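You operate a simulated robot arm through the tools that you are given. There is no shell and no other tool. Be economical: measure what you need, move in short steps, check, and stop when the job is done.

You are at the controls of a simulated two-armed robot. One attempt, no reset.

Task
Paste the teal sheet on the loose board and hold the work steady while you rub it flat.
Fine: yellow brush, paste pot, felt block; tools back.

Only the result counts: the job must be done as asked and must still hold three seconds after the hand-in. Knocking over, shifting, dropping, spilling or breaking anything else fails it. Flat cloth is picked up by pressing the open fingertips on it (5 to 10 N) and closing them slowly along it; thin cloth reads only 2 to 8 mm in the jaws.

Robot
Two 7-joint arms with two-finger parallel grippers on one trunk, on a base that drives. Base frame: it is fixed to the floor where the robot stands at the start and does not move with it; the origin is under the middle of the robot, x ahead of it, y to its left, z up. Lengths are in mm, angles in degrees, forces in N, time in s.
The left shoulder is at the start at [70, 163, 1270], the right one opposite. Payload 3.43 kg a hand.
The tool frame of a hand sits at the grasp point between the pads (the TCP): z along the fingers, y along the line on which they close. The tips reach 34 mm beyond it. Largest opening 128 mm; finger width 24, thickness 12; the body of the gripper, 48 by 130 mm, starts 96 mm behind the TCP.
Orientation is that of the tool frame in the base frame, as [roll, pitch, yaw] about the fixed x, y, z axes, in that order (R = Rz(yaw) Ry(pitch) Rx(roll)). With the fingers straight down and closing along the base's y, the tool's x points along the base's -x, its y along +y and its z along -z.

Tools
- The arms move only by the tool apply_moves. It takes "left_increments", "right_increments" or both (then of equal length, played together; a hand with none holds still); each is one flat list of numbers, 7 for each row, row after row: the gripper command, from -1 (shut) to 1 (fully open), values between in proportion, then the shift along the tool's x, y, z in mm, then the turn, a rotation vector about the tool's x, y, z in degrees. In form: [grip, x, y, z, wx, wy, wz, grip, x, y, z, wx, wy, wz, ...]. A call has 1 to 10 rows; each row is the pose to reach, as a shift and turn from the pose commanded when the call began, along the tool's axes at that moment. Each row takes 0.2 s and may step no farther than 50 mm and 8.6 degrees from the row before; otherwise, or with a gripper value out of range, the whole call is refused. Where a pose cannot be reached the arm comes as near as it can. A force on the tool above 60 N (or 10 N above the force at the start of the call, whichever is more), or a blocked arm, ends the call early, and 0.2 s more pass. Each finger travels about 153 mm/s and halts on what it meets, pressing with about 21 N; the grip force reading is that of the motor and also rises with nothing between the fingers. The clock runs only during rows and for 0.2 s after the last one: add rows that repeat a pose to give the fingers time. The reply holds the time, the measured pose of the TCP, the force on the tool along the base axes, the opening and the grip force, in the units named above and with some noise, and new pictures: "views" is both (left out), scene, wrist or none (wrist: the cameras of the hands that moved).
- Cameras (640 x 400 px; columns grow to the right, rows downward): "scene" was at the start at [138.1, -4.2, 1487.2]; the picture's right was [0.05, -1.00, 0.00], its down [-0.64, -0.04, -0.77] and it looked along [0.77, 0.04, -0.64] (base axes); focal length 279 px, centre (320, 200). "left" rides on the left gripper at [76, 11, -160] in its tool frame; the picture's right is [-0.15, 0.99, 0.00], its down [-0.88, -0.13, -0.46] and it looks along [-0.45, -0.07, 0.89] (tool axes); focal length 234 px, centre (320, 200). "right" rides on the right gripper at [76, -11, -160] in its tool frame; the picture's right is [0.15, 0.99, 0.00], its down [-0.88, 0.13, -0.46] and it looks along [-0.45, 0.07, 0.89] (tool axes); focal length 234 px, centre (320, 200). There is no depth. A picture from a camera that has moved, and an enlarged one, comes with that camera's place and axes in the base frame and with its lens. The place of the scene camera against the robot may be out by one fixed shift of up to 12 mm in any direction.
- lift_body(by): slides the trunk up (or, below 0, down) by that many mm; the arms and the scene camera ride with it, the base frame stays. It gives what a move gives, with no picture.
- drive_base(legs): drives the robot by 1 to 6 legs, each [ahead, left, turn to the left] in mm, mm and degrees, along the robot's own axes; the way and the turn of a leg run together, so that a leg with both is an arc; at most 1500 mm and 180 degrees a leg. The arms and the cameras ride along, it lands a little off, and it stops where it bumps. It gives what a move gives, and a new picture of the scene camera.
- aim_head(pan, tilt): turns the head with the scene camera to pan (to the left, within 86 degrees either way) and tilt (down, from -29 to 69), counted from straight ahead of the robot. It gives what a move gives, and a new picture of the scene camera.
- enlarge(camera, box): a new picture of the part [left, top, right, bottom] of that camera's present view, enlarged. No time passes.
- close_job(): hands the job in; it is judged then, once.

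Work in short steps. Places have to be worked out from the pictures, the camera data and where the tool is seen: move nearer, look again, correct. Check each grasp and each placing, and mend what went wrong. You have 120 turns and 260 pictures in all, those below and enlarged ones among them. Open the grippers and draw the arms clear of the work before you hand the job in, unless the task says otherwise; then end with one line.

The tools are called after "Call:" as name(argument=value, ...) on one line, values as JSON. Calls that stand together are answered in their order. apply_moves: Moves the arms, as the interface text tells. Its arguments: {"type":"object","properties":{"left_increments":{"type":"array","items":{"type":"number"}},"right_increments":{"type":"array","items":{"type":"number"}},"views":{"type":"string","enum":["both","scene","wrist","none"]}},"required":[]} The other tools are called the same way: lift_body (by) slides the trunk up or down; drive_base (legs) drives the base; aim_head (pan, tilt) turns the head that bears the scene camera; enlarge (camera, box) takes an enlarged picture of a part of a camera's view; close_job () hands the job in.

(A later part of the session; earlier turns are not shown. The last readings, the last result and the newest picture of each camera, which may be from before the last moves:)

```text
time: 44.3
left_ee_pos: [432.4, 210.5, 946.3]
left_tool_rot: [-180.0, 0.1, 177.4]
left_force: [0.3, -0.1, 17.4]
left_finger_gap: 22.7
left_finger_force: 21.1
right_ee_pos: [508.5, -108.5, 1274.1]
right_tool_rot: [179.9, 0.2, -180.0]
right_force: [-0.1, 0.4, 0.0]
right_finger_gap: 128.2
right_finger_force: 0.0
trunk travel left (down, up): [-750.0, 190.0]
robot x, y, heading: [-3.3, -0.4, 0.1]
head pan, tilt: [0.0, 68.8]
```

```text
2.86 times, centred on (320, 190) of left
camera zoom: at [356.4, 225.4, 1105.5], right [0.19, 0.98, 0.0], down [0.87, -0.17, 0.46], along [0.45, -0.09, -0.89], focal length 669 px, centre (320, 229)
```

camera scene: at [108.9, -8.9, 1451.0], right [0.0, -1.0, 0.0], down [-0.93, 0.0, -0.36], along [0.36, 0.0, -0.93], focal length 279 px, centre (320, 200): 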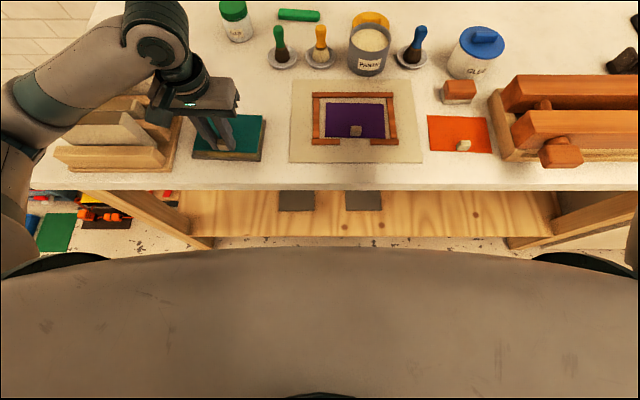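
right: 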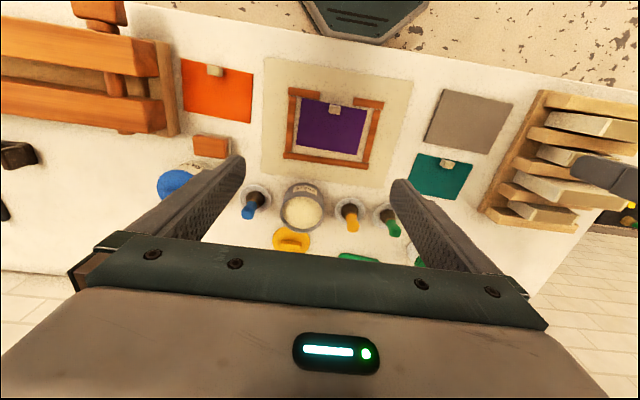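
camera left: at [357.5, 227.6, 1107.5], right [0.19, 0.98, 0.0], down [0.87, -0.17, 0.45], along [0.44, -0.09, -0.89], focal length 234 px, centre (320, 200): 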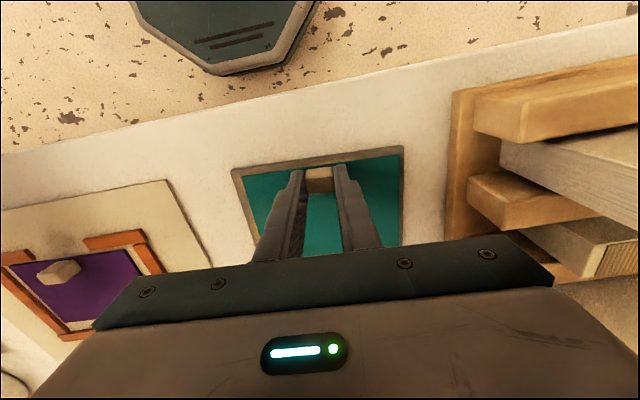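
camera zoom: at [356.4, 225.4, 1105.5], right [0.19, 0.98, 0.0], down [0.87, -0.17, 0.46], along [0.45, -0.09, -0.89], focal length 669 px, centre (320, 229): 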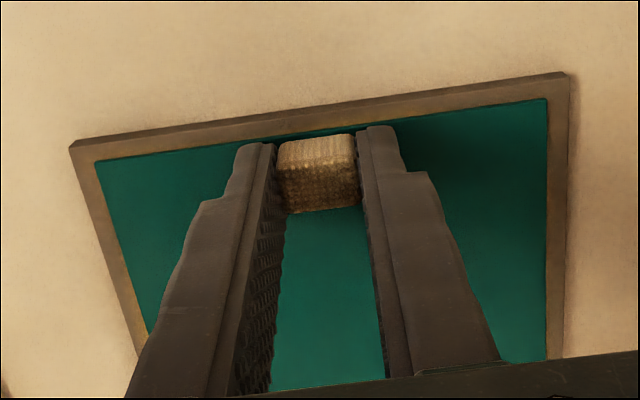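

Contact is 17 N and the sheet is centred with even margins. I'll release the tab and raise the left hand while the right hand starts toward the felt block, turning 90° as it goes.

Call:
apply_moves(left_increments=[-1, 0, 0, -2, 0, 0, 0, -0.55, 0, 0, -2, 0, 0, 0, -0.2, 0, 0, -2, 0, 0, 0, 0, 0, 0, -2, 0, 0, 0, 0, 0, 0, -2, 0, 0, 0, 0, 0, 0, -25, 0, 0, 0, 0, 0, 0, -60, 0, 0, 0, 0, 0, 0, -95, 0, 0, 8, 0, 0, 0, -95, 0, 0, 16, 0, 0, 0, -95, 0, 0, 24], right_increments=[1, -8, -22, 10, 0, 0, -8.5, 1, -16, -44, 20, 0, 0, -17, 1, -24, -66, 30, 0, 0, -25.5, 1, -32, -88, 45, 0, 0, -34, 1, -40, -110, 60, 0, 0, -42.5, 1, -48, -132, 80, 0, 0, -51, 1, -56, -154, 100, 0, 0, -59.5, 1, -64, -176, 120, 0, 0, -68, 1, -74, -198, 145, 0, 0, -76.5, 1, -84, -222, 165, 0, 0, -85], views="both")

```text
time: 46.5
left_ee_pos: [430.5, 215.4, 1040.1]
left_tool_rot: [-179.9, 0.0, 153.1]
left_force: [-0.4, 0.6, -0.6]
left_finger_gap: 64.3
left_finger_force: 0.0
right_ee_pos: [512.6, -157.1, 1129.1]
right_tool_rot: [-164.8, 7.9, -99.8]
right_force: [2.2, -1.1, -0.4]
right_finger_gap: 127.9
right_finger_force: 0.0
right hand out of reach, approached as far as the arm can: row 7, 8, 9, 10
trunk travel left (down, up): [-750.0, 190.0]
robot x, y, heading: [2.4, 1.1, 0.1]
head pan, tilt: [0.0, 68.8]
camera scene: at [106.3, -4.0, 1451.5], right [0.0, -1.0, 0.0], down [-0.93, 0.0, -0.36], along [0.36, 0.0, -0.93], focal length 279 px, centre (320, 200)
camera right: at [465.5, -248.4, 1275.1], right [-0.96, 0.05, -0.28], down [-0.1, 0.85, 0.52], along [0.26, 0.53, -0.81], focal length 234 px, centre (320, 200)
camera left: at [368.3, 258.8, 1199.7], right [0.58, 0.82, 0.0], down [0.73, -0.51, 0.46], along [0.37, -0.26, -0.89], focal length 234 px, centre (320, 200)
```

scene: 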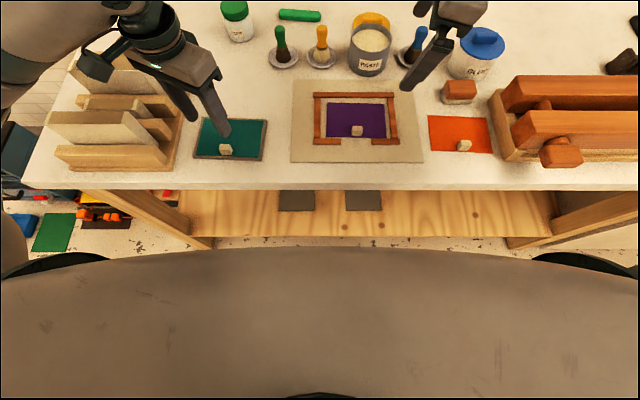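
right: 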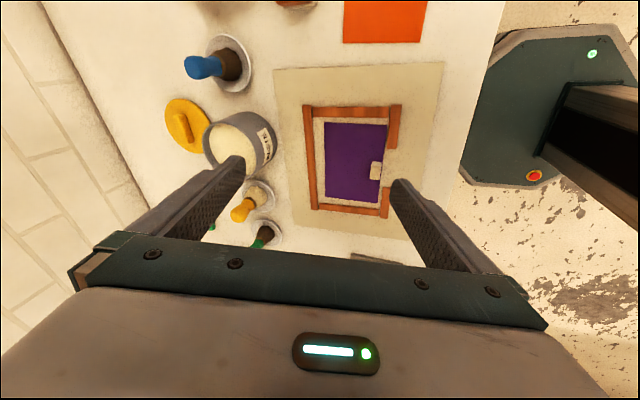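
left: 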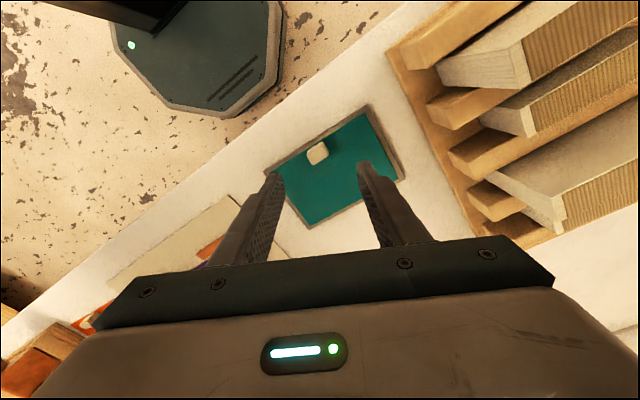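

The right arm can't make that turn there, while the left hand's turn is going fine. I'll turn the right hand back and finish the left hand's rotation over the board.

Call:
apply_moves(left_increments=[0, 0, 0, 0, 0, 0, 8.3, 0.3, 0, 0, 0, 0, 0, 16.6, 0.6, 0, 0, 0, 0, 0, 24.9, 1, 0, 0, 0, 0, 0, 33.2, 1, 0, 0, 0, 0, 0, 41.5, 1, 0, 0, 0, 0, 0, 49.8, 1, 0, 0, 0, 0, 0, 58.1, 1, 0, 0, 0, 0, 0, 66, 1, 0, 0, 0, 0, 0, 66, 1, 0, 0, 0, 0, 0, 66], right_increments=[1, 0, 0, 0, 0, 0, 8.5, 1, 0, 0, 0, 0, 0, 17, 1, 0, 0, 0, 0, 0, 25.5, 1, 0, 0, 0, 0, 0, 34, 1, 0, 0, 0, 0, 0, 42.5, 1, 0, 0, 0, 0, 0, 51, 1, 0, 0, 0, 0, 0, 59.5, 1, 0, 0, 0, 0, 0, 68, 1, 0, 0, 0, 0, 0, 76.5, 1, 0, 0, 0, 0, 0, 85], views="both")

```text
time: 48.7
left_ee_pos: [431.0, 211.5, 1040.5]
left_tool_rot: [-179.8, 0.0, 87.3]
left_force: [-0.1, 0.1, 0.8]
left_finger_gap: 128.0
left_finger_force: 0.1
right_ee_pos: [495.3, -217.1, 1053.5]
right_tool_rot: [-177.1, 7.8, 171.1]
right_force: [0.1, -0.8, -0.2]
right_finger_gap: 128.0
right_finger_force: 0.1
trunk travel left (down, up): [-750.0, 190.0]
robot x, y, heading: [-3.9, -1.1, 0.0]
head pan, tilt: [0.0, 68.8]
camera scene: at [108.8, -8.7, 1451.0], right [0.0, -1.0, 0.0], down [-0.93, 0.0, -0.36], along [0.36, 0.0, -0.93], focal length 279 px, centre (320, 200)
camera right: at [399.2, -205.5, 1201.9], right [0.02, 1.0, -0.07], down [0.83, 0.03, 0.56], along [0.56, -0.07, -0.82], focal length 234 px, centre (320, 200)
camera left: at [447.3, 286.1, 1199.9], right [0.98, -0.19, 0.0], down [-0.17, -0.87, 0.46], along [-0.09, -0.45, -0.89], focal length 234 px, centre (320, 200)
```

scene: 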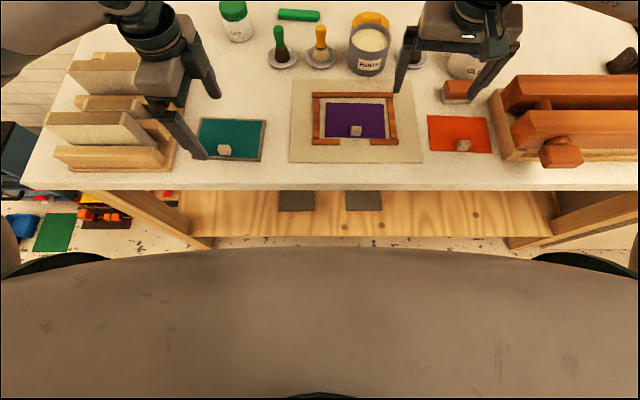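
right: 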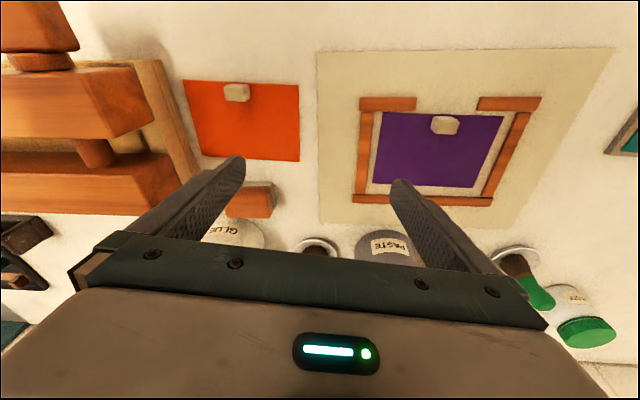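
left: 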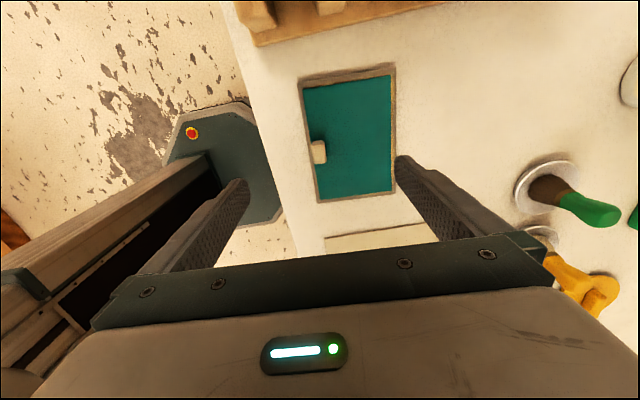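

Left hand is now at yaw 87° over the board with its closing axis across it. I'll tilt it 20° outward above the board's left end, and level the right hand (closing along y) as I bring it over the felt block.

Call:
apply_moves(left_increments=[1, 15, 8, 0, 0, -4, 0, 1, 30, 16, 0, 0, -8, 0, 1, 45, 24, 0, 0, -12, 0, 1, 60, 32, 0, 0, -16, 0, 1, 75, 40, 0, 0, -20, 0, 1, 83, 40.5, 20, 0, -20, 0, 1, 83, 40.5, 20, 0, -20, 0], right_increments=[1, -20, -16, -5, -0.7, 1.9, -2.2, 1, -40, -32, -10, -1.4, 3.8, -4.4, 1, -60, -48, -10, -2.1, 5.7, -6.6, 1, -80, -64, -10, -2.9, 7.8, -8.9, 1, -100, -82, -10, -2.9, 7.8, -8.9, 1, -114, -98, -10, -2.9, 7.8, -8.9, 1, -114, -98, -10, -2.9, 7.8, -8.9], views="both")

```text
time: 50.3
left_ee_pos: [475.7, 292.6, 1018.6]
left_tool_rot: [-180.0, 20.0, 87.5]
left_force: [0.8, -0.1, -0.9]
left_finger_gap: 128.0
left_finger_force: 0.1
right_ee_pos: [590.2, -329.8, 1084.8]
right_tool_rot: [-179.4, -0.3, 179.9]
right_force: [0.3, 0.9, 0.3]
right_finger_gap: 127.9
right_finger_force: 0.0
trunk travel left (down, up): [-750.0, 190.0]
robot x, y, heading: [0.8, 0.2, -0.1]
head pan, tilt: [0.0, 68.8]
camera scene: at [108.8, -8.6, 1451.0], right [0.0, -1.0, 0.0], down [-0.93, 0.0, -0.36], along [0.36, 0.0, -0.93], focal length 279 px, centre (320, 200)
camera right: at [515.4, -340.7, 1245.3], right [-0.15, 0.99, -0.01], down [0.88, 0.13, 0.45], along [0.45, 0.06, -0.89], focal length 234 px, centre (320, 200)
camera left: at [494.3, 417.0, 1142.9], right [0.98, -0.18, 0.05], down [-0.16, -0.67, 0.73], along [-0.1, -0.72, -0.68], focal length 234 px, centre (320, 200)
```

scene: 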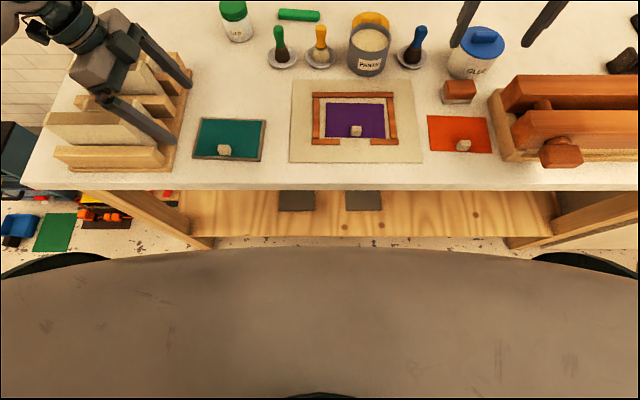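
right: 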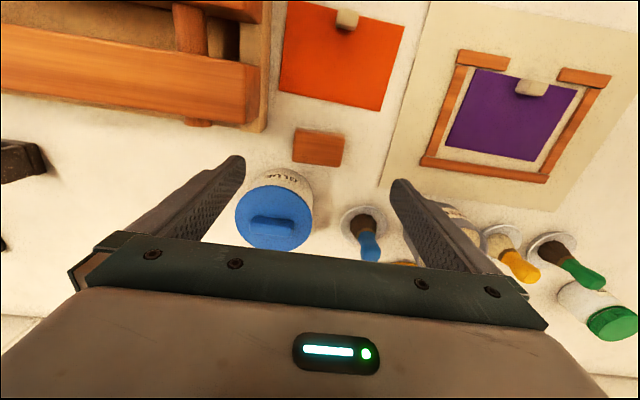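
left: 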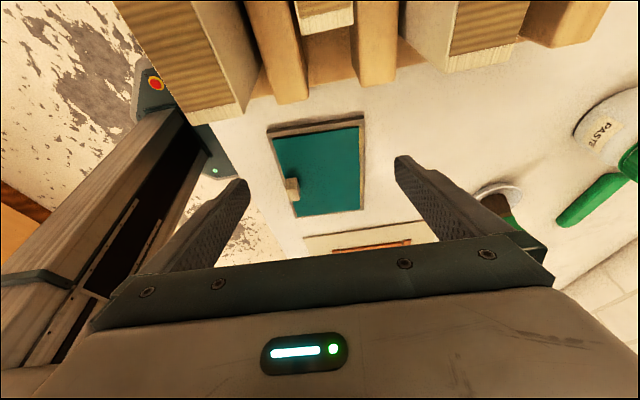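

The hand is clear so far, but before lowering it near the rack I want the height of the books.

Call:
enlarge(camera="left", box=[100, 0, 560, 240])

Call:
enlarge(camera="scene", box=[20, 10, 220, 180])

```text
1.39 times, centred on (330, 120) of left
camera zoom: at [494.3, 417.0, 1142.9], right [0.98, -0.18, 0.05], down [-0.16, -0.67, 0.73], along [-0.1, -0.72, -0.68], focal length 326 px, centre (306, 311)
```

zoom: 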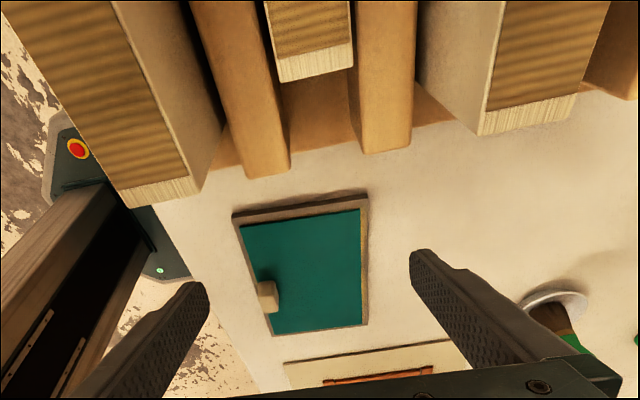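

```text
2.35 times, centred on (120, 95) of scene
camera zoom: at [108.8, -8.6, 1451.0], right [0.0, -1.0, 0.0], down [-0.93, 0.0, -0.36], along [0.36, 0.0, -0.93], focal length 656 px, centre (791, 447)
```

zoom: 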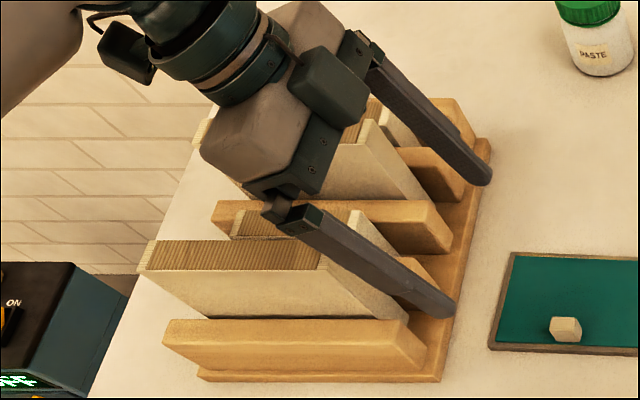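

The tall front book tops out at about z≈997 for y>353, so a 20° tilt stays clear. I'll lower the left hand partway and the right hand over the felt block with a 96 mm gap.

Call:
apply_moves(left_increments=[1, 5, 0, 14, 0, 0, 0, 1, 10, 0, 28, 0, 0, 0, 1, 15, 0, 42, 0, 0, 0, 1, 20.5, 0, 56.4, 0, 0, 0, 1, 20.5, 0, 56.4, 0, 0, 0], right_increments=[0.5, -4, -1, 20, 0, 0, -3.3, 0.5, -4, -1, 45, 0, 0, -3.3, 0.5, -4, -1, 70, 0, 0, -3.3, 0.5, -4, -1, 90, 0, 0, -3.3, 0.5, -4, -1, 90, 0, 0, -3.3], views="both")

Call:
enlarge(camera="right", box=[200, 90, 440, 240])

Call:
enlarge(camera="left", box=[200, 60, 460, 240])

```text
time: 51.5
left_ee_pos: [475.7, 292.0, 959.4]
left_tool_rot: [-180.0, 20.0, 87.4]
left_force: [0.0, 0.7, 0.7]
left_finger_gap: 128.0
left_finger_force: 0.1
right_ee_pos: [593.3, -331.4, 994.5]
right_tool_rot: [-179.3, -0.4, -176.9]
right_force: [-0.7, -0.4, 0.9]
right_finger_gap: 96.2
right_finger_force: 0.0
trunk travel left (down, up): [-750.0, 190.0]
robot x, y, heading: [1.1, -0.2, 0.4]
head pan, tilt: [0.0, 68.8]
camera scene: at [108.6, -8.6, 1451.0], right [0.0, -1.0, 0.0], down [-0.93, 0.0, -0.36], along [0.36, 0.0, -0.93], focal length 279 px, centre (320, 200)
camera right: at [518.9, -346.2, 1154.7], right [-0.2, 0.98, -0.01], down [0.87, 0.18, 0.45], along [0.44, 0.08, -0.89], focal length 234 px, centre (320, 200)
camera left: at [493.3, 417.3, 1083.7], right [0.98, -0.18, 0.05], down [-0.16, -0.67, 0.73], along [-0.1, -0.72, -0.68], focal length 234 px, centre (320, 200)
```

scene: 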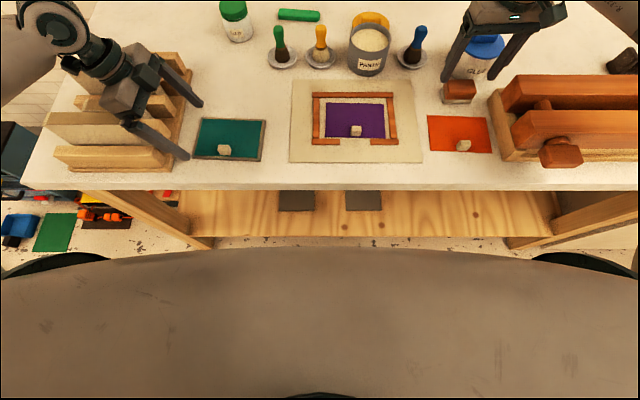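
right: 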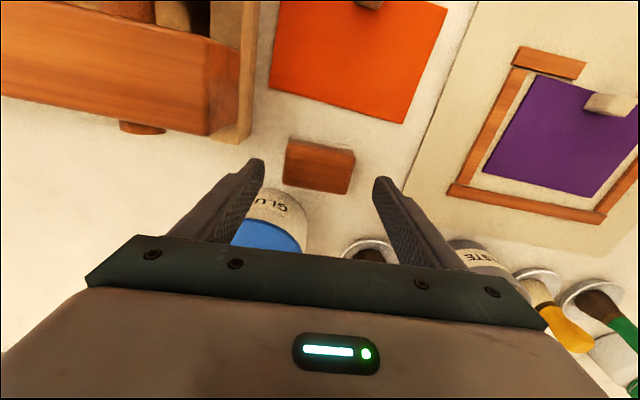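
left: 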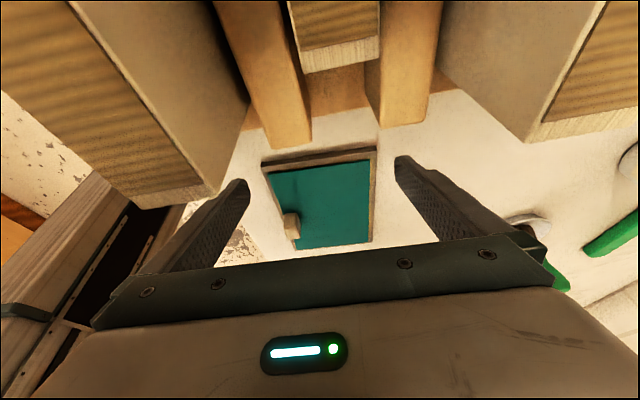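

```text
2.67 times, centred on (320, 165) of right
camera zoom: at [518.9, -346.2, 1154.7], right [-0.2, 0.98, -0.01], down [0.87, 0.18, 0.45], along [0.44, 0.08, -0.89], focal length 624 px, centre (320, 293)
```

zoom: 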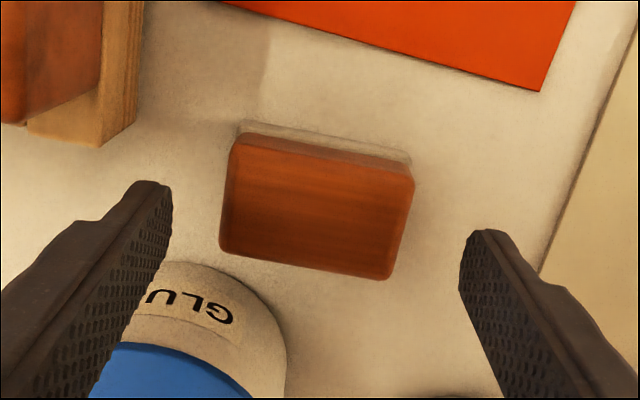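

```text
2.22 times, centred on (330, 150) of left
camera zoom: at [493.3, 417.3, 1083.7], right [0.98, -0.18, 0.05], down [-0.16, -0.67, 0.73], along [-0.1, -0.72, -0.68], focal length 520 px, centre (298, 311)
```

zoom: 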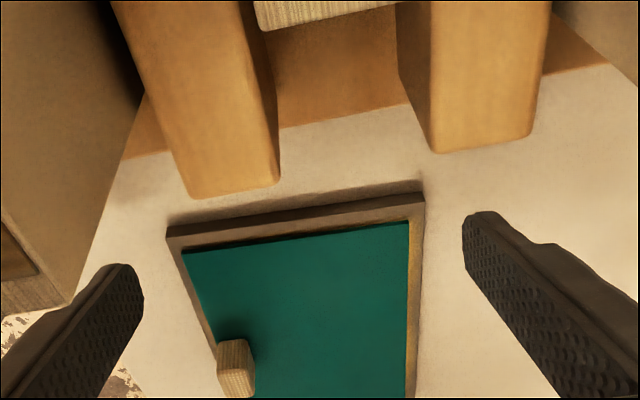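

The felt block is centred at about (594, -335). I'll take the right hand down to grip it while the left hand goes down to near the board edge.

Call:
apply_moves(left_increments=[1, 2, 0, 5.6, 0, 0, 0, 1, 4.1, 0, 11.3, 0, 0, 0, 1, 5.1, 0, 14.1, 0, 0, 0, 1, 6.2, 0, 16.9, 0, 0, 0, 1, 6.2, 0, 16.9, 0, 0, 0, 1, 6.2, 0, 16.9, 0, 0, 0, 1, 6.2, 0, 16.9, 0, 0, 0], right_increments=[0.5, 0, -3.5, 15, 0, 0, 2.2, 0.5, 0, -3.5, 32, 0, 0, 2.2, 0.5, 0, -3.5, 46, 0, 0, 2.2, 0.5, 0, -3.5, 46, 0, 0, 2.2, 0, 0, -3.5, 46, 0, 0, 2.2, -0.5, 0, -3.5, 46, 0, 0, 2.2, -0.5, 0, -3.5, 46, 0, 0, 2.2], views="wrist")

Call:
enlarge(camera="right", box=[200, 90, 440, 240])

Call:
enlarge(camera="left", box=[200, 60, 460, 240])

Call:
enlarge(camera="scene", box=[420, 20, 560, 120])

```text
time: 53.1
left_ee_pos: [476.0, 291.5, 941.3]
left_tool_rot: [-180.0, 20.0, 87.4]
left_force: [1.1, 0.7, 0.4]
left_finger_gap: 127.9
left_finger_force: 0.0
right_ee_pos: [593.1, -335.7, 948.9]
right_tool_rot: [-179.4, -0.2, -178.9]
right_force: [2.4, -0.9, 5.3]
right_finger_gap: 67.2
right_finger_force: 20.9
trunk travel left (down, up): [-750.0, 190.0]
robot x, y, heading: [2.6, 0.1, 0.2]
head pan, tilt: [0.0, 68.8]
camera right: at [518.1, -347.2, 1109.4], right [-0.16, 0.99, -0.01], down [0.88, 0.15, 0.45], along [0.45, 0.06, -0.89], focal length 234 px, centre (320, 200)
camera left: at [493.0, 417.1, 1066.0], right [0.98, -0.18, 0.05], down [-0.16, -0.67, 0.73], along [-0.1, -0.72, -0.68], focal length 234 px, centre (320, 200)
```

right: 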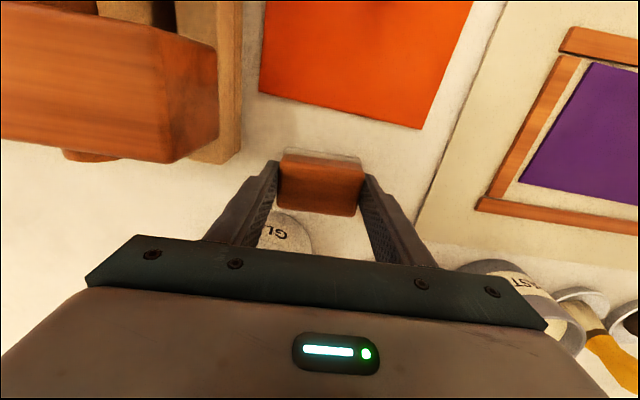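
left: 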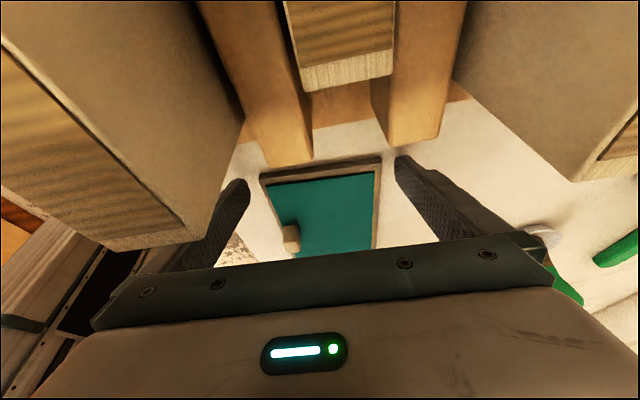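

```text
2.67 times, centred on (320, 165) of right
camera zoom: at [518.1, -347.2, 1109.4], right [-0.16, 0.99, -0.01], down [0.88, 0.15, 0.45], along [0.45, 0.06, -0.89], focal length 624 px, centre (320, 293)
```

zoom: 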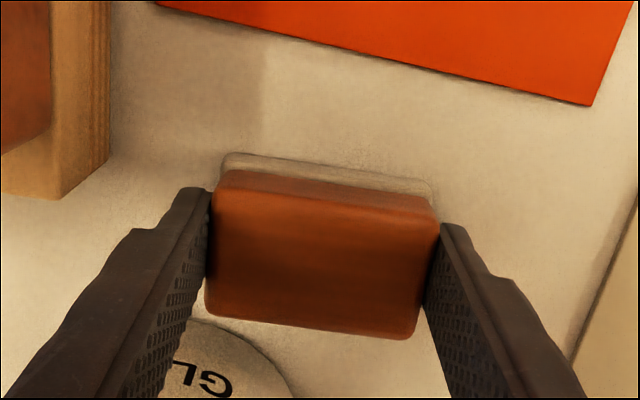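

```text
2.22 times, centred on (330, 150) of left
camera zoom: at [493.0, 417.1, 1066.0], right [0.98, -0.18, 0.05], down [-0.16, -0.67, 0.73], along [-0.1, -0.72, -0.68], focal length 520 px, centre (298, 311)
```

zoom: 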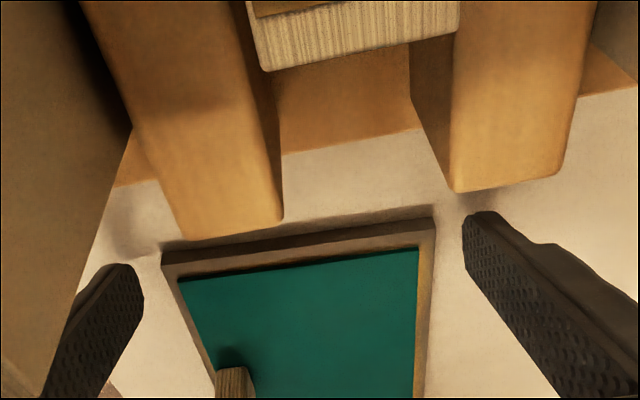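

```text
4.00 times, centred on (490, 70) of scene
camera zoom: at [108.5, -8.6, 1451.1], right [0.0, -1.0, 0.0], down [-0.93, 0.0, -0.36], along [0.36, 0.0, -0.93], focal length 1114 px, centre (-360, 720)
```

zoom: 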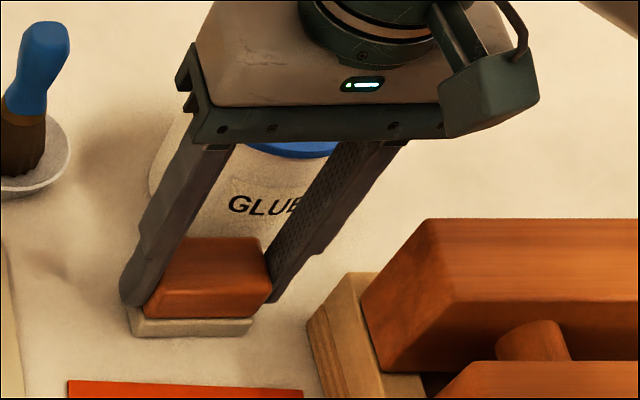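

The felt block is gripped at 67 mm. I'll lift it and feel the left fingertips down the last few millimetres to the table.

Call:
apply_moves(left_increments=[1, 0.7, 0, 1.9, 0, 0, 0, 1, 1.4, 0, 3.8, 0, 0, 0, 1, 1.4, 0, 3.8, 0, 0, 0], right_increments=[-1, 0, 0, -20, 0, 0, 0, -1, 0, 0, -60, 0, 0, 0, -1, 0, 0, -100, 0, 0, 0], views="none")

Call:
enlarge(camera="scene", box=[110, 80, 290, 190])

```text
time: 53.9
left_ee_pos: [477.0, 292.3, 936.6]
left_tool_rot: [-179.9, 19.9, 87.4]
left_force: [0.4, 0.4, 0.0]
left_finger_gap: 128.0
left_finger_force: 0.1
right_ee_pos: [592.5, -332.5, 1047.8]
right_tool_rot: [-179.4, -0.4, -179.0]
right_force: [-0.7, -0.3, -1.3]
right_finger_gap: 67.3
right_finger_force: 21.2
trunk travel left (down, up): [-750.0, 190.0]
robot x, y, heading: [4.7, 0.1, 0.0]
head pan, tilt: [0.0, 68.8]
```

```text
3.56 times, centred on (200, 135) of scene
camera zoom: at [108.6, -8.2, 1450.9], right [0.0, -1.0, 0.0], down [-0.93, 0.0, -0.36], along [0.36, 0.0, -0.93], focal length 991 px, centre (747, 431)
```

zoom: 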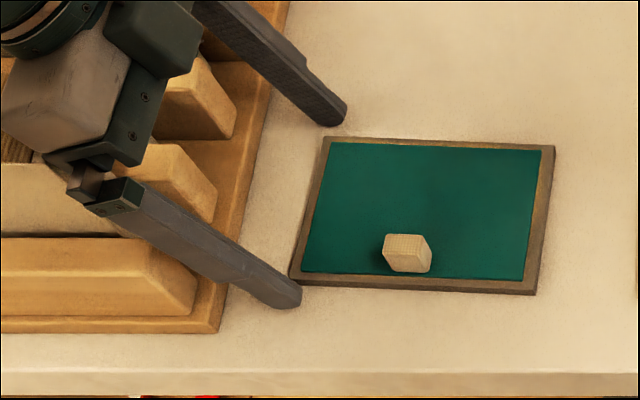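

The fingertips overlap the board's left end by only about 6 mm. I'll shift 8 mm inward and 2 mm lower, then close on the board edges.

Call:
apply_moves(left_increments=[1, -3.4, 0, 2.3, 0, 0, 0, 1, -6.8, 0, 4.6, 0, 0, 0, 1, -6.8, 0, 4.6, 0, 0, 0, 0.9, -6.8, 0, 4.6, 0, 0, 0, 0.8, -6.8, 0, 4.6, 0, 0, 0, 0.7, -6.8, 0, 4.6, 0, 0, 0, 0.6, -6.8, 0, 4.6, 0, 0, 0, 0.5, -6.8, 0, 4.6, 0, 0, 0], right_increments=[-1, 8, 40, 0, 0, 0, 0, -1, 16, 85, 0, 0, 0, 0, -1, 24, 130, 0, 0, 0, 0, -1, 34, 175, 0, 0, 0, 0, -1, 44, 220, 0, 0, 0, 0, -1, 54, 265, 0, 0, 0, 0, -1, 64, 310, 0, 0, 0, 0, -1, 74, 355, 0, 0, 0, 0], views="both")

Call:
enlarge(camera="scene", box=[110, 80, 290, 190])

```text
time: 55.7
left_ee_pos: [475.6, 285.2, 936.1]
left_tool_rot: [-180.0, 20.2, 87.3]
left_force: [3.3, -2.1, 9.8]
left_finger_gap: 109.3
left_finger_force: 21.2
right_ee_pos: [515.1, 17.7, 1043.6]
right_tool_rot: [-179.2, -0.3, -179.1]
right_force: [-0.3, 0.3, -2.8]
right_finger_gap: 67.3
right_finger_force: 21.5
trunk travel left (down, up): [-750.0, 190.0]
robot x, y, heading: [-1.5, 0.7, 0.2]
head pan, tilt: [0.0, 68.8]
camera scene: at [108.1, -7.4, 1451.1], right [0.0, -1.0, 0.0], down [-0.93, 0.0, -0.36], along [0.36, 0.0, -0.93], focal length 279 px, centre (320, 200)
camera right: at [439.3, 6.6, 1204.1], right [-0.16, 0.99, -0.01], down [0.88, 0.15, 0.45], along [0.45, 0.06, -0.89], focal length 234 px, centre (320, 200)
camera left: at [493.0, 409.3, 1060.5], right [0.98, -0.18, 0.05], down [-0.16, -0.66, 0.73], along [-0.1, -0.73, -0.68], focal length 234 px, centre (320, 200)
```

scene: 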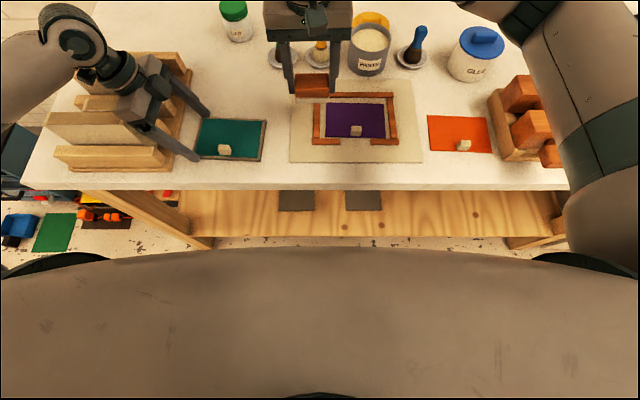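
right: 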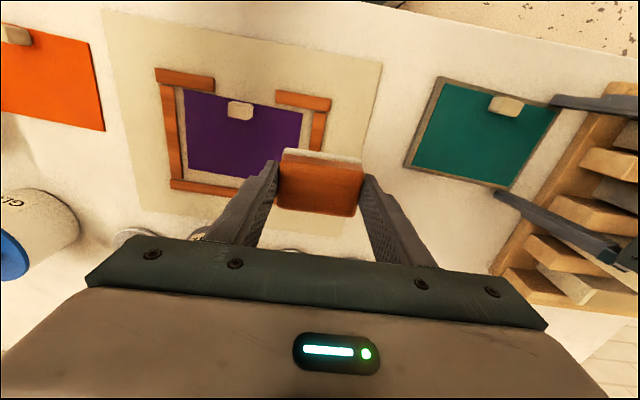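
left: 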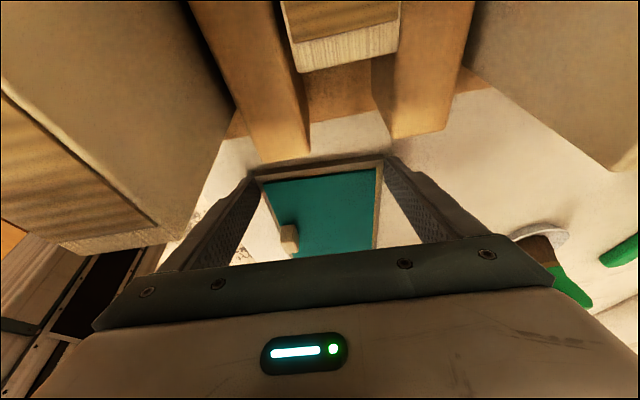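

```text
3.56 times, centred on (200, 135) of scene
camera zoom: at [108.1, -7.4, 1451.1], right [0.0, -1.0, 0.0], down [-0.93, 0.0, -0.36], along [0.36, 0.0, -0.93], focal length 991 px, centre (747, 431)
```

zoom: 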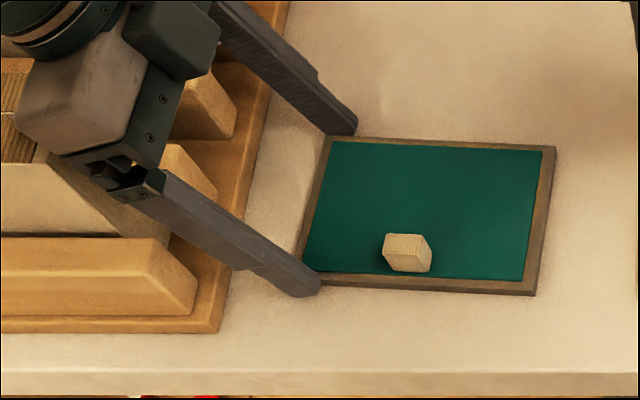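

The board is clamped at a 109 mm gap. To keep the grippers apart at the left end I want the right hand turned 90°, so I'll test that turn here, well above everything.

Call:
apply_moves(right_increments=[-1, 0, 0, 0, 0, 0, -8.5, -1, 0, 0, 0, 0, 0, -17, -1, 0, 0, 0, 0, 0, -25.5, -1, 0, 0, 0, 0, 0, -34, -1, 0, 0, 0, 0, 0, -42.5, -1, 0, 0, 0, 0, 0, -51, -1, 0, 0, 0, 0, 0, -59.5, -1, 0, 0, 0, 0, 0, -68, -1, 0, 0, 0, 0, 0, -76.5, -1, 0, 0, 0, 0, 0, -85], views="scene")

```text
time: 57.9
left_ee_pos: [475.5, 283.5, 935.5]
left_tool_rot: [-179.9, 19.9, 87.4]
left_force: [0.1, -0.4, 9.8]
left_finger_gap: 109.3
left_finger_force: 21.2
right_ee_pos: [512.6, 17.9, 1043.9]
right_tool_rot: [179.8, -0.7, -96.7]
right_force: [0.8, 0.1, -1.8]
right_finger_gap: 67.6
right_finger_force: 21.4
trunk travel left (down, up): [-750.0, 190.0]
robot x, y, heading: [-2.0, 0.8, -0.2]
head pan, tilt: [0.0, 68.8]
camera scene: at [108.1, -9.3, 1451.1], right [0.0, -1.0, 0.0], down [-0.93, 0.0, -0.36], along [0.36, 0.0, -0.93], focal length 279 px, centre (320, 200)
```

scene: 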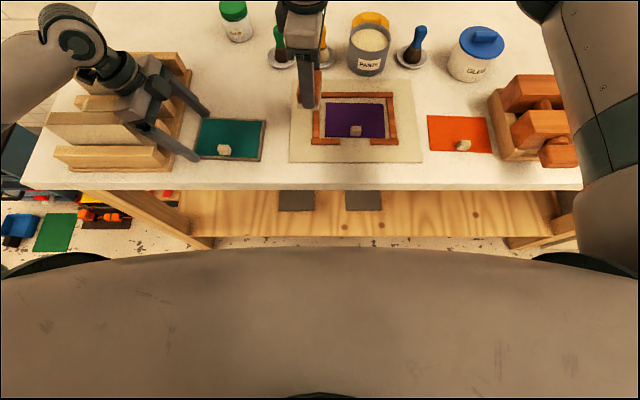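

The turn works here. I'll fine-align to the board's yaw and move over the right end of the sheet, low but not touching.

Call:
apply_moves(right_increments=[-1, -35, 18, 0, 0, 0, -2, -1, -70, 36, 0, 0, 0, -4, -1, -105, 54, 0, 0, 0, -4, -1, -137.6, 71.6, 0, 0, 0, -4, -1, -137.6, 71.6, 40, 0, 0, -4, -1, -137.6, 71.6, 65, 0, 0, -4, -1, -137.6, 71.6, 65, 0, 0, -4], views="both")

Call:
enlarge(camera="scene", box=[110, 60, 300, 190])

```text
time: 59.5
left_ee_pos: [474.4, 285.1, 935.6]
left_tool_rot: [-180.0, 19.8, 87.3]
left_force: [-2.0, 3.2, 10.0]
left_finger_gap: 109.1
left_finger_force: 21.2
right_ee_pos: [451.0, 159.2, 978.1]
right_tool_rot: [179.6, -0.9, -90.0]
right_force: [-0.6, 0.2, -0.9]
right_finger_gap: 67.2
right_finger_force: 21.4
right hand out of reach, approached as far as the arm can: row 1
trunk travel left (down, up): [-750.0, 190.0]
robot x, y, heading: [3.1, 0.3, -0.1]
head pan, tilt: [0.0, 68.8]
camera scene: at [107.7, -9.0, 1451.1], right [0.0, -1.0, 0.0], down [-0.93, 0.0, -0.36], along [0.36, 0.0, -0.93], focal length 279 px, centre (320, 200)
camera right: at [462.9, 84.8, 1138.4], right [-0.99, -0.15, 0.01], down [-0.13, 0.89, 0.45], along [-0.07, 0.44, -0.89], focal length 234 px, centre (320, 200)
```

scene: 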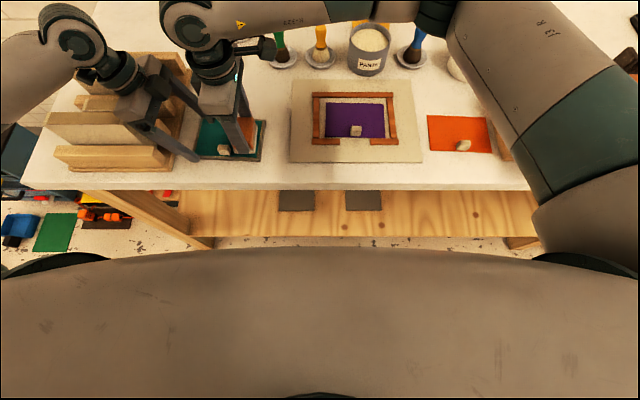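
right: 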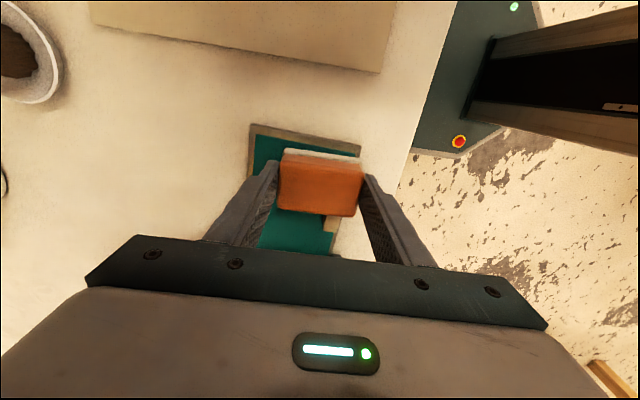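

```text
3.08 times, centred on (205, 125) of scene
camera zoom: at [107.7, -9.0, 1451.1], right [0.0, -1.0, 0.0], down [-0.93, 0.0, -0.36], along [0.36, 0.0, -0.93], focal length 857 px, centre (674, 431)
```

zoom: 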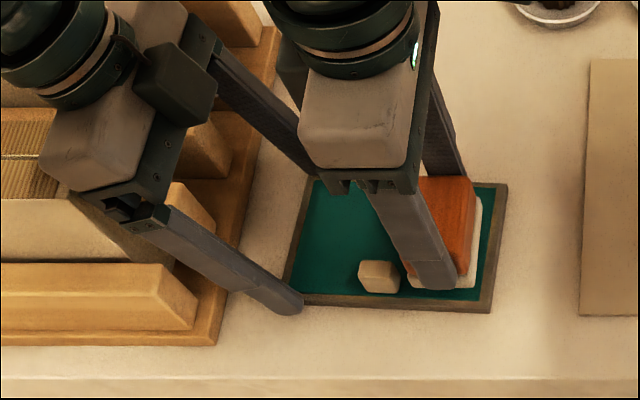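

The left gripper's inner box limits how far left the right hand can go. So I'll rub the right half now with the left hand clamping, then swap roles for the left half. First I'll lower the felt gently to the sheet.

Call:
apply_moves(right_increments=[-1, 0, -6, 10, 0.4, -0.9, 0, -1, 0, -6, 16, 0.4, -0.9, 0, -1, 0, -6, 19, 0.4, -0.9, 0, -1, 0, -6, 21, 0.4, -0.9, 0], views="none")

```text
time: 60.5
left_ee_pos: [475.1, 285.3, 935.1]
left_tool_rot: [-179.9, 19.9, 87.4]
left_force: [3.1, 3.6, -0.4]
left_finger_gap: 109.3
left_finger_force: 21.2
right_ee_pos: [457.7, 160.3, 958.5]
right_tool_rot: [-179.8, 0.4, -89.9]
right_force: [0.4, -2.3, 24.4]
right_finger_gap: 67.4
right_finger_force: 21.0
trunk travel left (down, up): [-750.0, 190.0]
robot x, y, heading: [-0.9, 2.1, 0.2]
head pan, tilt: [0.0, 68.8]
```

Good contact at 24 N. I'll ease slightly and rub over the right half, keeping clear of the tab and the left gripper.

Call:
apply_moves(right_increments=[-1, 0, 0, -1, 0, 0, 0, -1, -11, 0, -1, 0, 0, 0, -1, -11, -15, -1, 0, 0, 0, -1, -11, -30, -1, 0, 0, 0, -1, -22, -30, -1, 0, 0, 0, -1, -32, -30, -1, 0, 0, 0, -1, -16, -30, -1, 0, 0, 0, -1, 1, -30, -1, 0, 0, 0, -1, 1, -15, -1, 0, 0, 0, -1, 1, 0, -1, 0, 0, 0], views="scene")

Call:
enlarge(camera="scene", box=[110, 60, 300, 190])

```text
time: 62.7
left_ee_pos: [474.6, 285.1, 936.1]
left_tool_rot: [-179.8, 19.9, 87.3]
left_force: [-4.0, 2.0, 2.1]
left_finger_gap: 109.5
left_finger_force: 20.9
right_ee_pos: [456.7, 158.5, 959.0]
right_tool_rot: [-179.8, 0.2, -90.1]
right_force: [8.2, -0.7, 19.6]
right_finger_gap: 67.2
right_finger_force: 21.0
right hand out of reach, approached as far as the arm can: row 4, 5, 6, 7, 8
trunk travel left (down, up): [-750.0, 190.0]
robot x, y, heading: [-0.3, -0.0, 0.2]
head pan, tilt: [0.0, 68.8]
camera scene: at [107.5, -9.0, 1451.2], right [0.0, -1.0, 0.0], down [-0.93, 0.0, -0.36], along [0.36, 0.0, -0.93], focal length 279 px, centre (320, 200)
```

scene: 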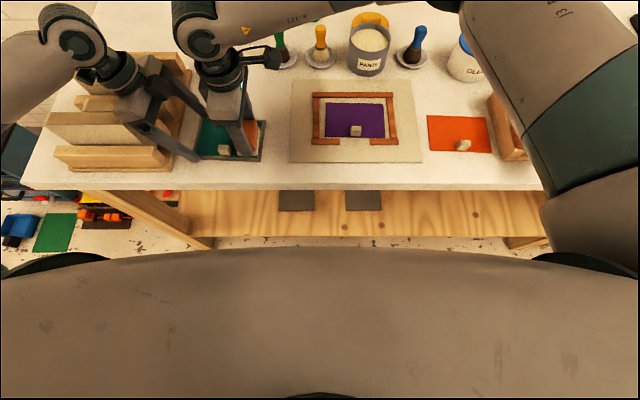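

```text
3.08 times, centred on (205, 125) of scene
camera zoom: at [107.5, -9.0, 1451.2], right [0.0, -1.0, 0.0], down [-0.93, 0.0, -0.36], along [0.36, 0.0, -0.93], focal length 857 px, centre (674, 431)
```

zoom: 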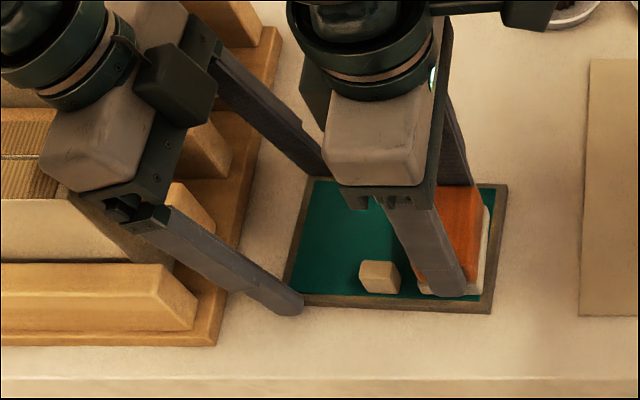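

The right half is rubbed, though the arm hit its reach limit toward the back. Now the swap: the right hand sets the block down where it is and retreats up, while the left hand releases the clamp and rises.

Call:
apply_moves(left_increments=[0.8, 0, 0, 0, 0, 0, 0, 1, 0, 0, 0, 0, 0, 0, 1, -7, 0, -19, 0, 0, 0, 1, -17, 0, -47, 0, 0, 0, 1, -30, 0, -82, 0, 0, 0, 1, -34, 0, -94, 0, 0, 0, 1, -34, 0, -94, 0, 0, 0, 1, -34, 0, -94, 0, 0, 0], right_increments=[-0.3, 0, 0, -1.5, 0, 0, 0, 0.2, 0, 0, -1.5, 0, 0, 0, 0.4, 0, 0, -1.5, 0, 0, 0, 0.4, 0, 0, -20, 0, 0, 0, 0.4, 0, 0, -60, 0, 0, 0, 0.4, 0, 0, -100, 0, 0, 0, 0.4, 40, 0, -120, 0, 0, 0, 0.4, 85, 0, -120, 0, 0, 0], views="both")

Call:
enlarge(camera="scene", box=[110, 60, 300, 190])

```text
time: 64.5
left_ee_pos: [475.7, 282.4, 1036.2]
left_tool_rot: [-179.9, 20.0, 87.4]
left_force: [-0.5, -0.8, 1.1]
left_finger_gap: 128.0
left_finger_force: 0.1
right_ee_pos: [455.3, 70.6, 1078.2]
right_tool_rot: [-179.9, 0.4, -90.0]
right_force: [0.1, -0.8, 0.1]
right_finger_gap: 89.7
right_finger_force: 0.1
trunk travel left (down, up): [-750.0, 190.0]
robot x, y, heading: [2.0, 0.1, 0.1]
head pan, tilt: [0.0, 68.8]
camera scene: at [109.3, -11.5, 1451.0], right [0.0, -1.0, 0.0], down [-0.93, 0.0, -0.36], along [0.36, 0.0, -0.93], focal length 279 px, centre (320, 200)
camera right: at [467.4, -8.1, 1237.1], right [-0.99, -0.15, 0.0], down [-0.13, 0.88, 0.46], along [-0.07, 0.46, -0.89], focal length 234 px, centre (320, 200)
camera left: at [493.0, 406.8, 1161.0], right [0.98, -0.18, 0.05], down [-0.16, -0.67, 0.73], along [-0.1, -0.72, -0.68], focal length 234 px, centre (320, 200)
```

scene: 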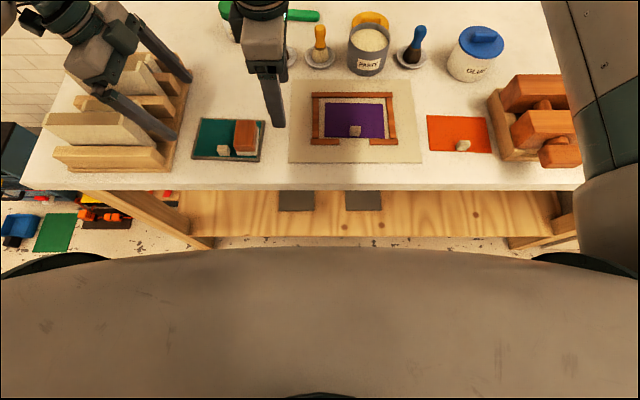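
right: 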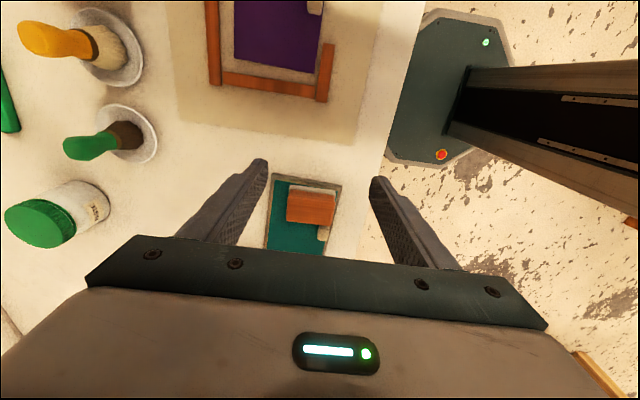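
left: 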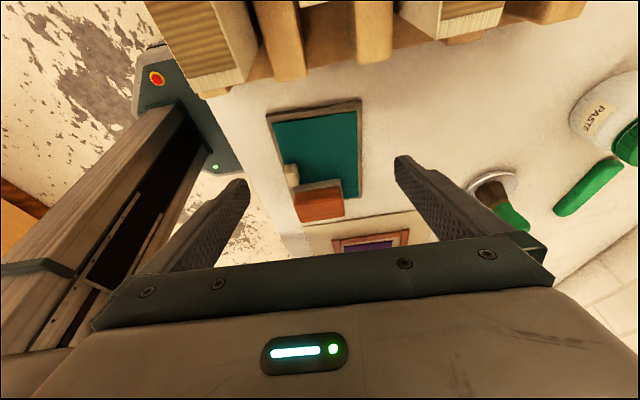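

```text
3.08 times, centred on (205, 125) of scene
camera zoom: at [109.3, -11.5, 1451.0], right [0.0, -1.0, 0.0], down [-0.93, 0.0, -0.36], along [0.36, 0.0, -0.93], focal length 857 px, centre (674, 431)
```

zoom: 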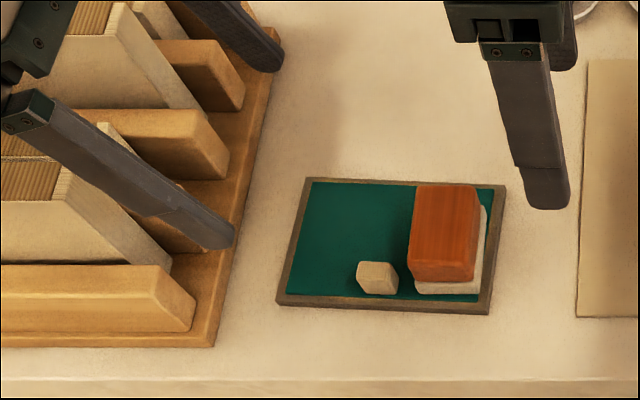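

The block sits on the sheet and the board hasn't shifted. I'll move the right hand clear to the right and bring the left hand, back upright, over the block.

Call:
apply_moves(left_increments=[1, 0, 0, 0, 0, 4, 0, 0.6, -25, -3, 9, 0, 8, 0, 0.5, -50, -6, 18, 0, 12, 0, 0.5, -75, -9, 27, 0, 16, 0, 0.5, -100, -11, 36, 0, 20, 0, 0.5, -117.1, -13.1, 42.6, 0, 20, 0, 0.5, -117.1, -13.1, 42.6, 0, 20, 0], right_increments=[1, 40, 0, 0, 0, 0, 0, 1, 80, 0, 0, 0, 0, 0, 1, 110, 0, 0, 0, 0, 0, 1, 110, 0, 0, 0, 0, 0, 1, 110, 0, 0, 0, 0, 0, 1, 110, 0, 0, 0, 0, 0, 1, 110, 0, 0, 0, 0, 0], views="wrist")

Call:
enlarge(camera="left", box=[220, 70, 420, 240])

```text
time: 66.1
left_ee_pos: [458.6, 162.0, 1035.3]
left_tool_rot: [-179.9, 0.0, 87.3]
left_force: [0.2, -0.4, 0.3]
left_finger_gap: 95.9
left_finger_force: 0.0
right_ee_pos: [456.8, -35.8, 1074.8]
right_tool_rot: [-179.8, 0.2, -90.0]
right_force: [-0.4, -0.3, 0.1]
right_finger_gap: 128.2
right_finger_force: 0.1
trunk travel left (down, up): [-750.0, 190.0]
robot x, y, heading: [-0.5, 3.2, 0.2]
head pan, tilt: [0.0, 68.8]
camera right: at [467.7, -112.8, 1234.8], right [-0.99, -0.15, 0.0], down [-0.13, 0.88, 0.46], along [-0.07, 0.45, -0.89], focal length 234 px, centre (320, 200)
camera left: at [473.1, 235.7, 1194.8], right [0.98, -0.19, 0.0], down [-0.17, -0.87, 0.46], along [-0.09, -0.45, -0.89], focal length 234 px, centre (320, 200)
```

right: 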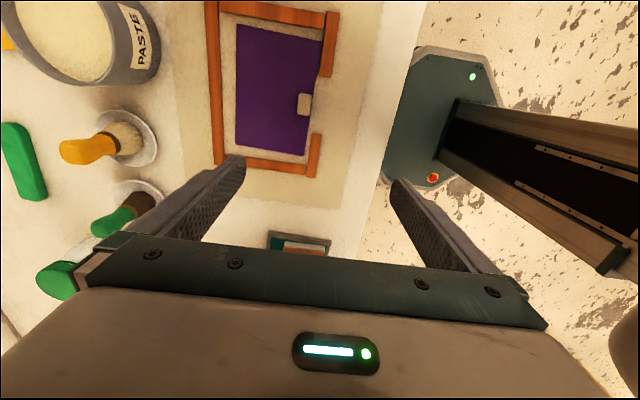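
left: 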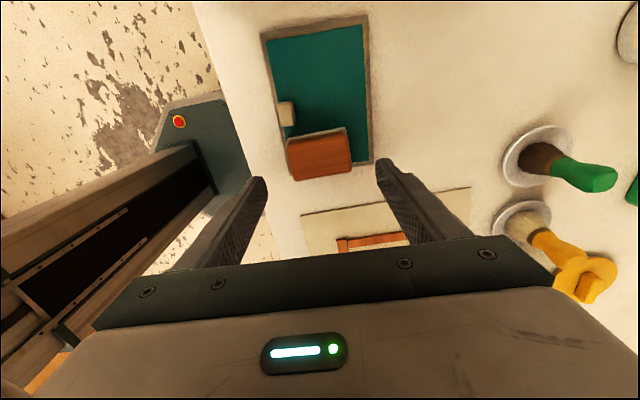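

```text
2.35 times, centred on (320, 155) of left
camera zoom: at [473.1, 235.7, 1194.8], right [0.98, -0.19, 0.0], down [-0.17, -0.87, 0.46], along [-0.09, -0.45, -0.89], focal length 551 px, centre (320, 306)
```

zoom: 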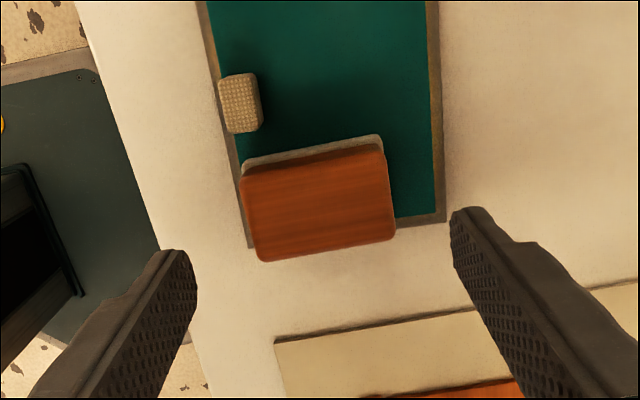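

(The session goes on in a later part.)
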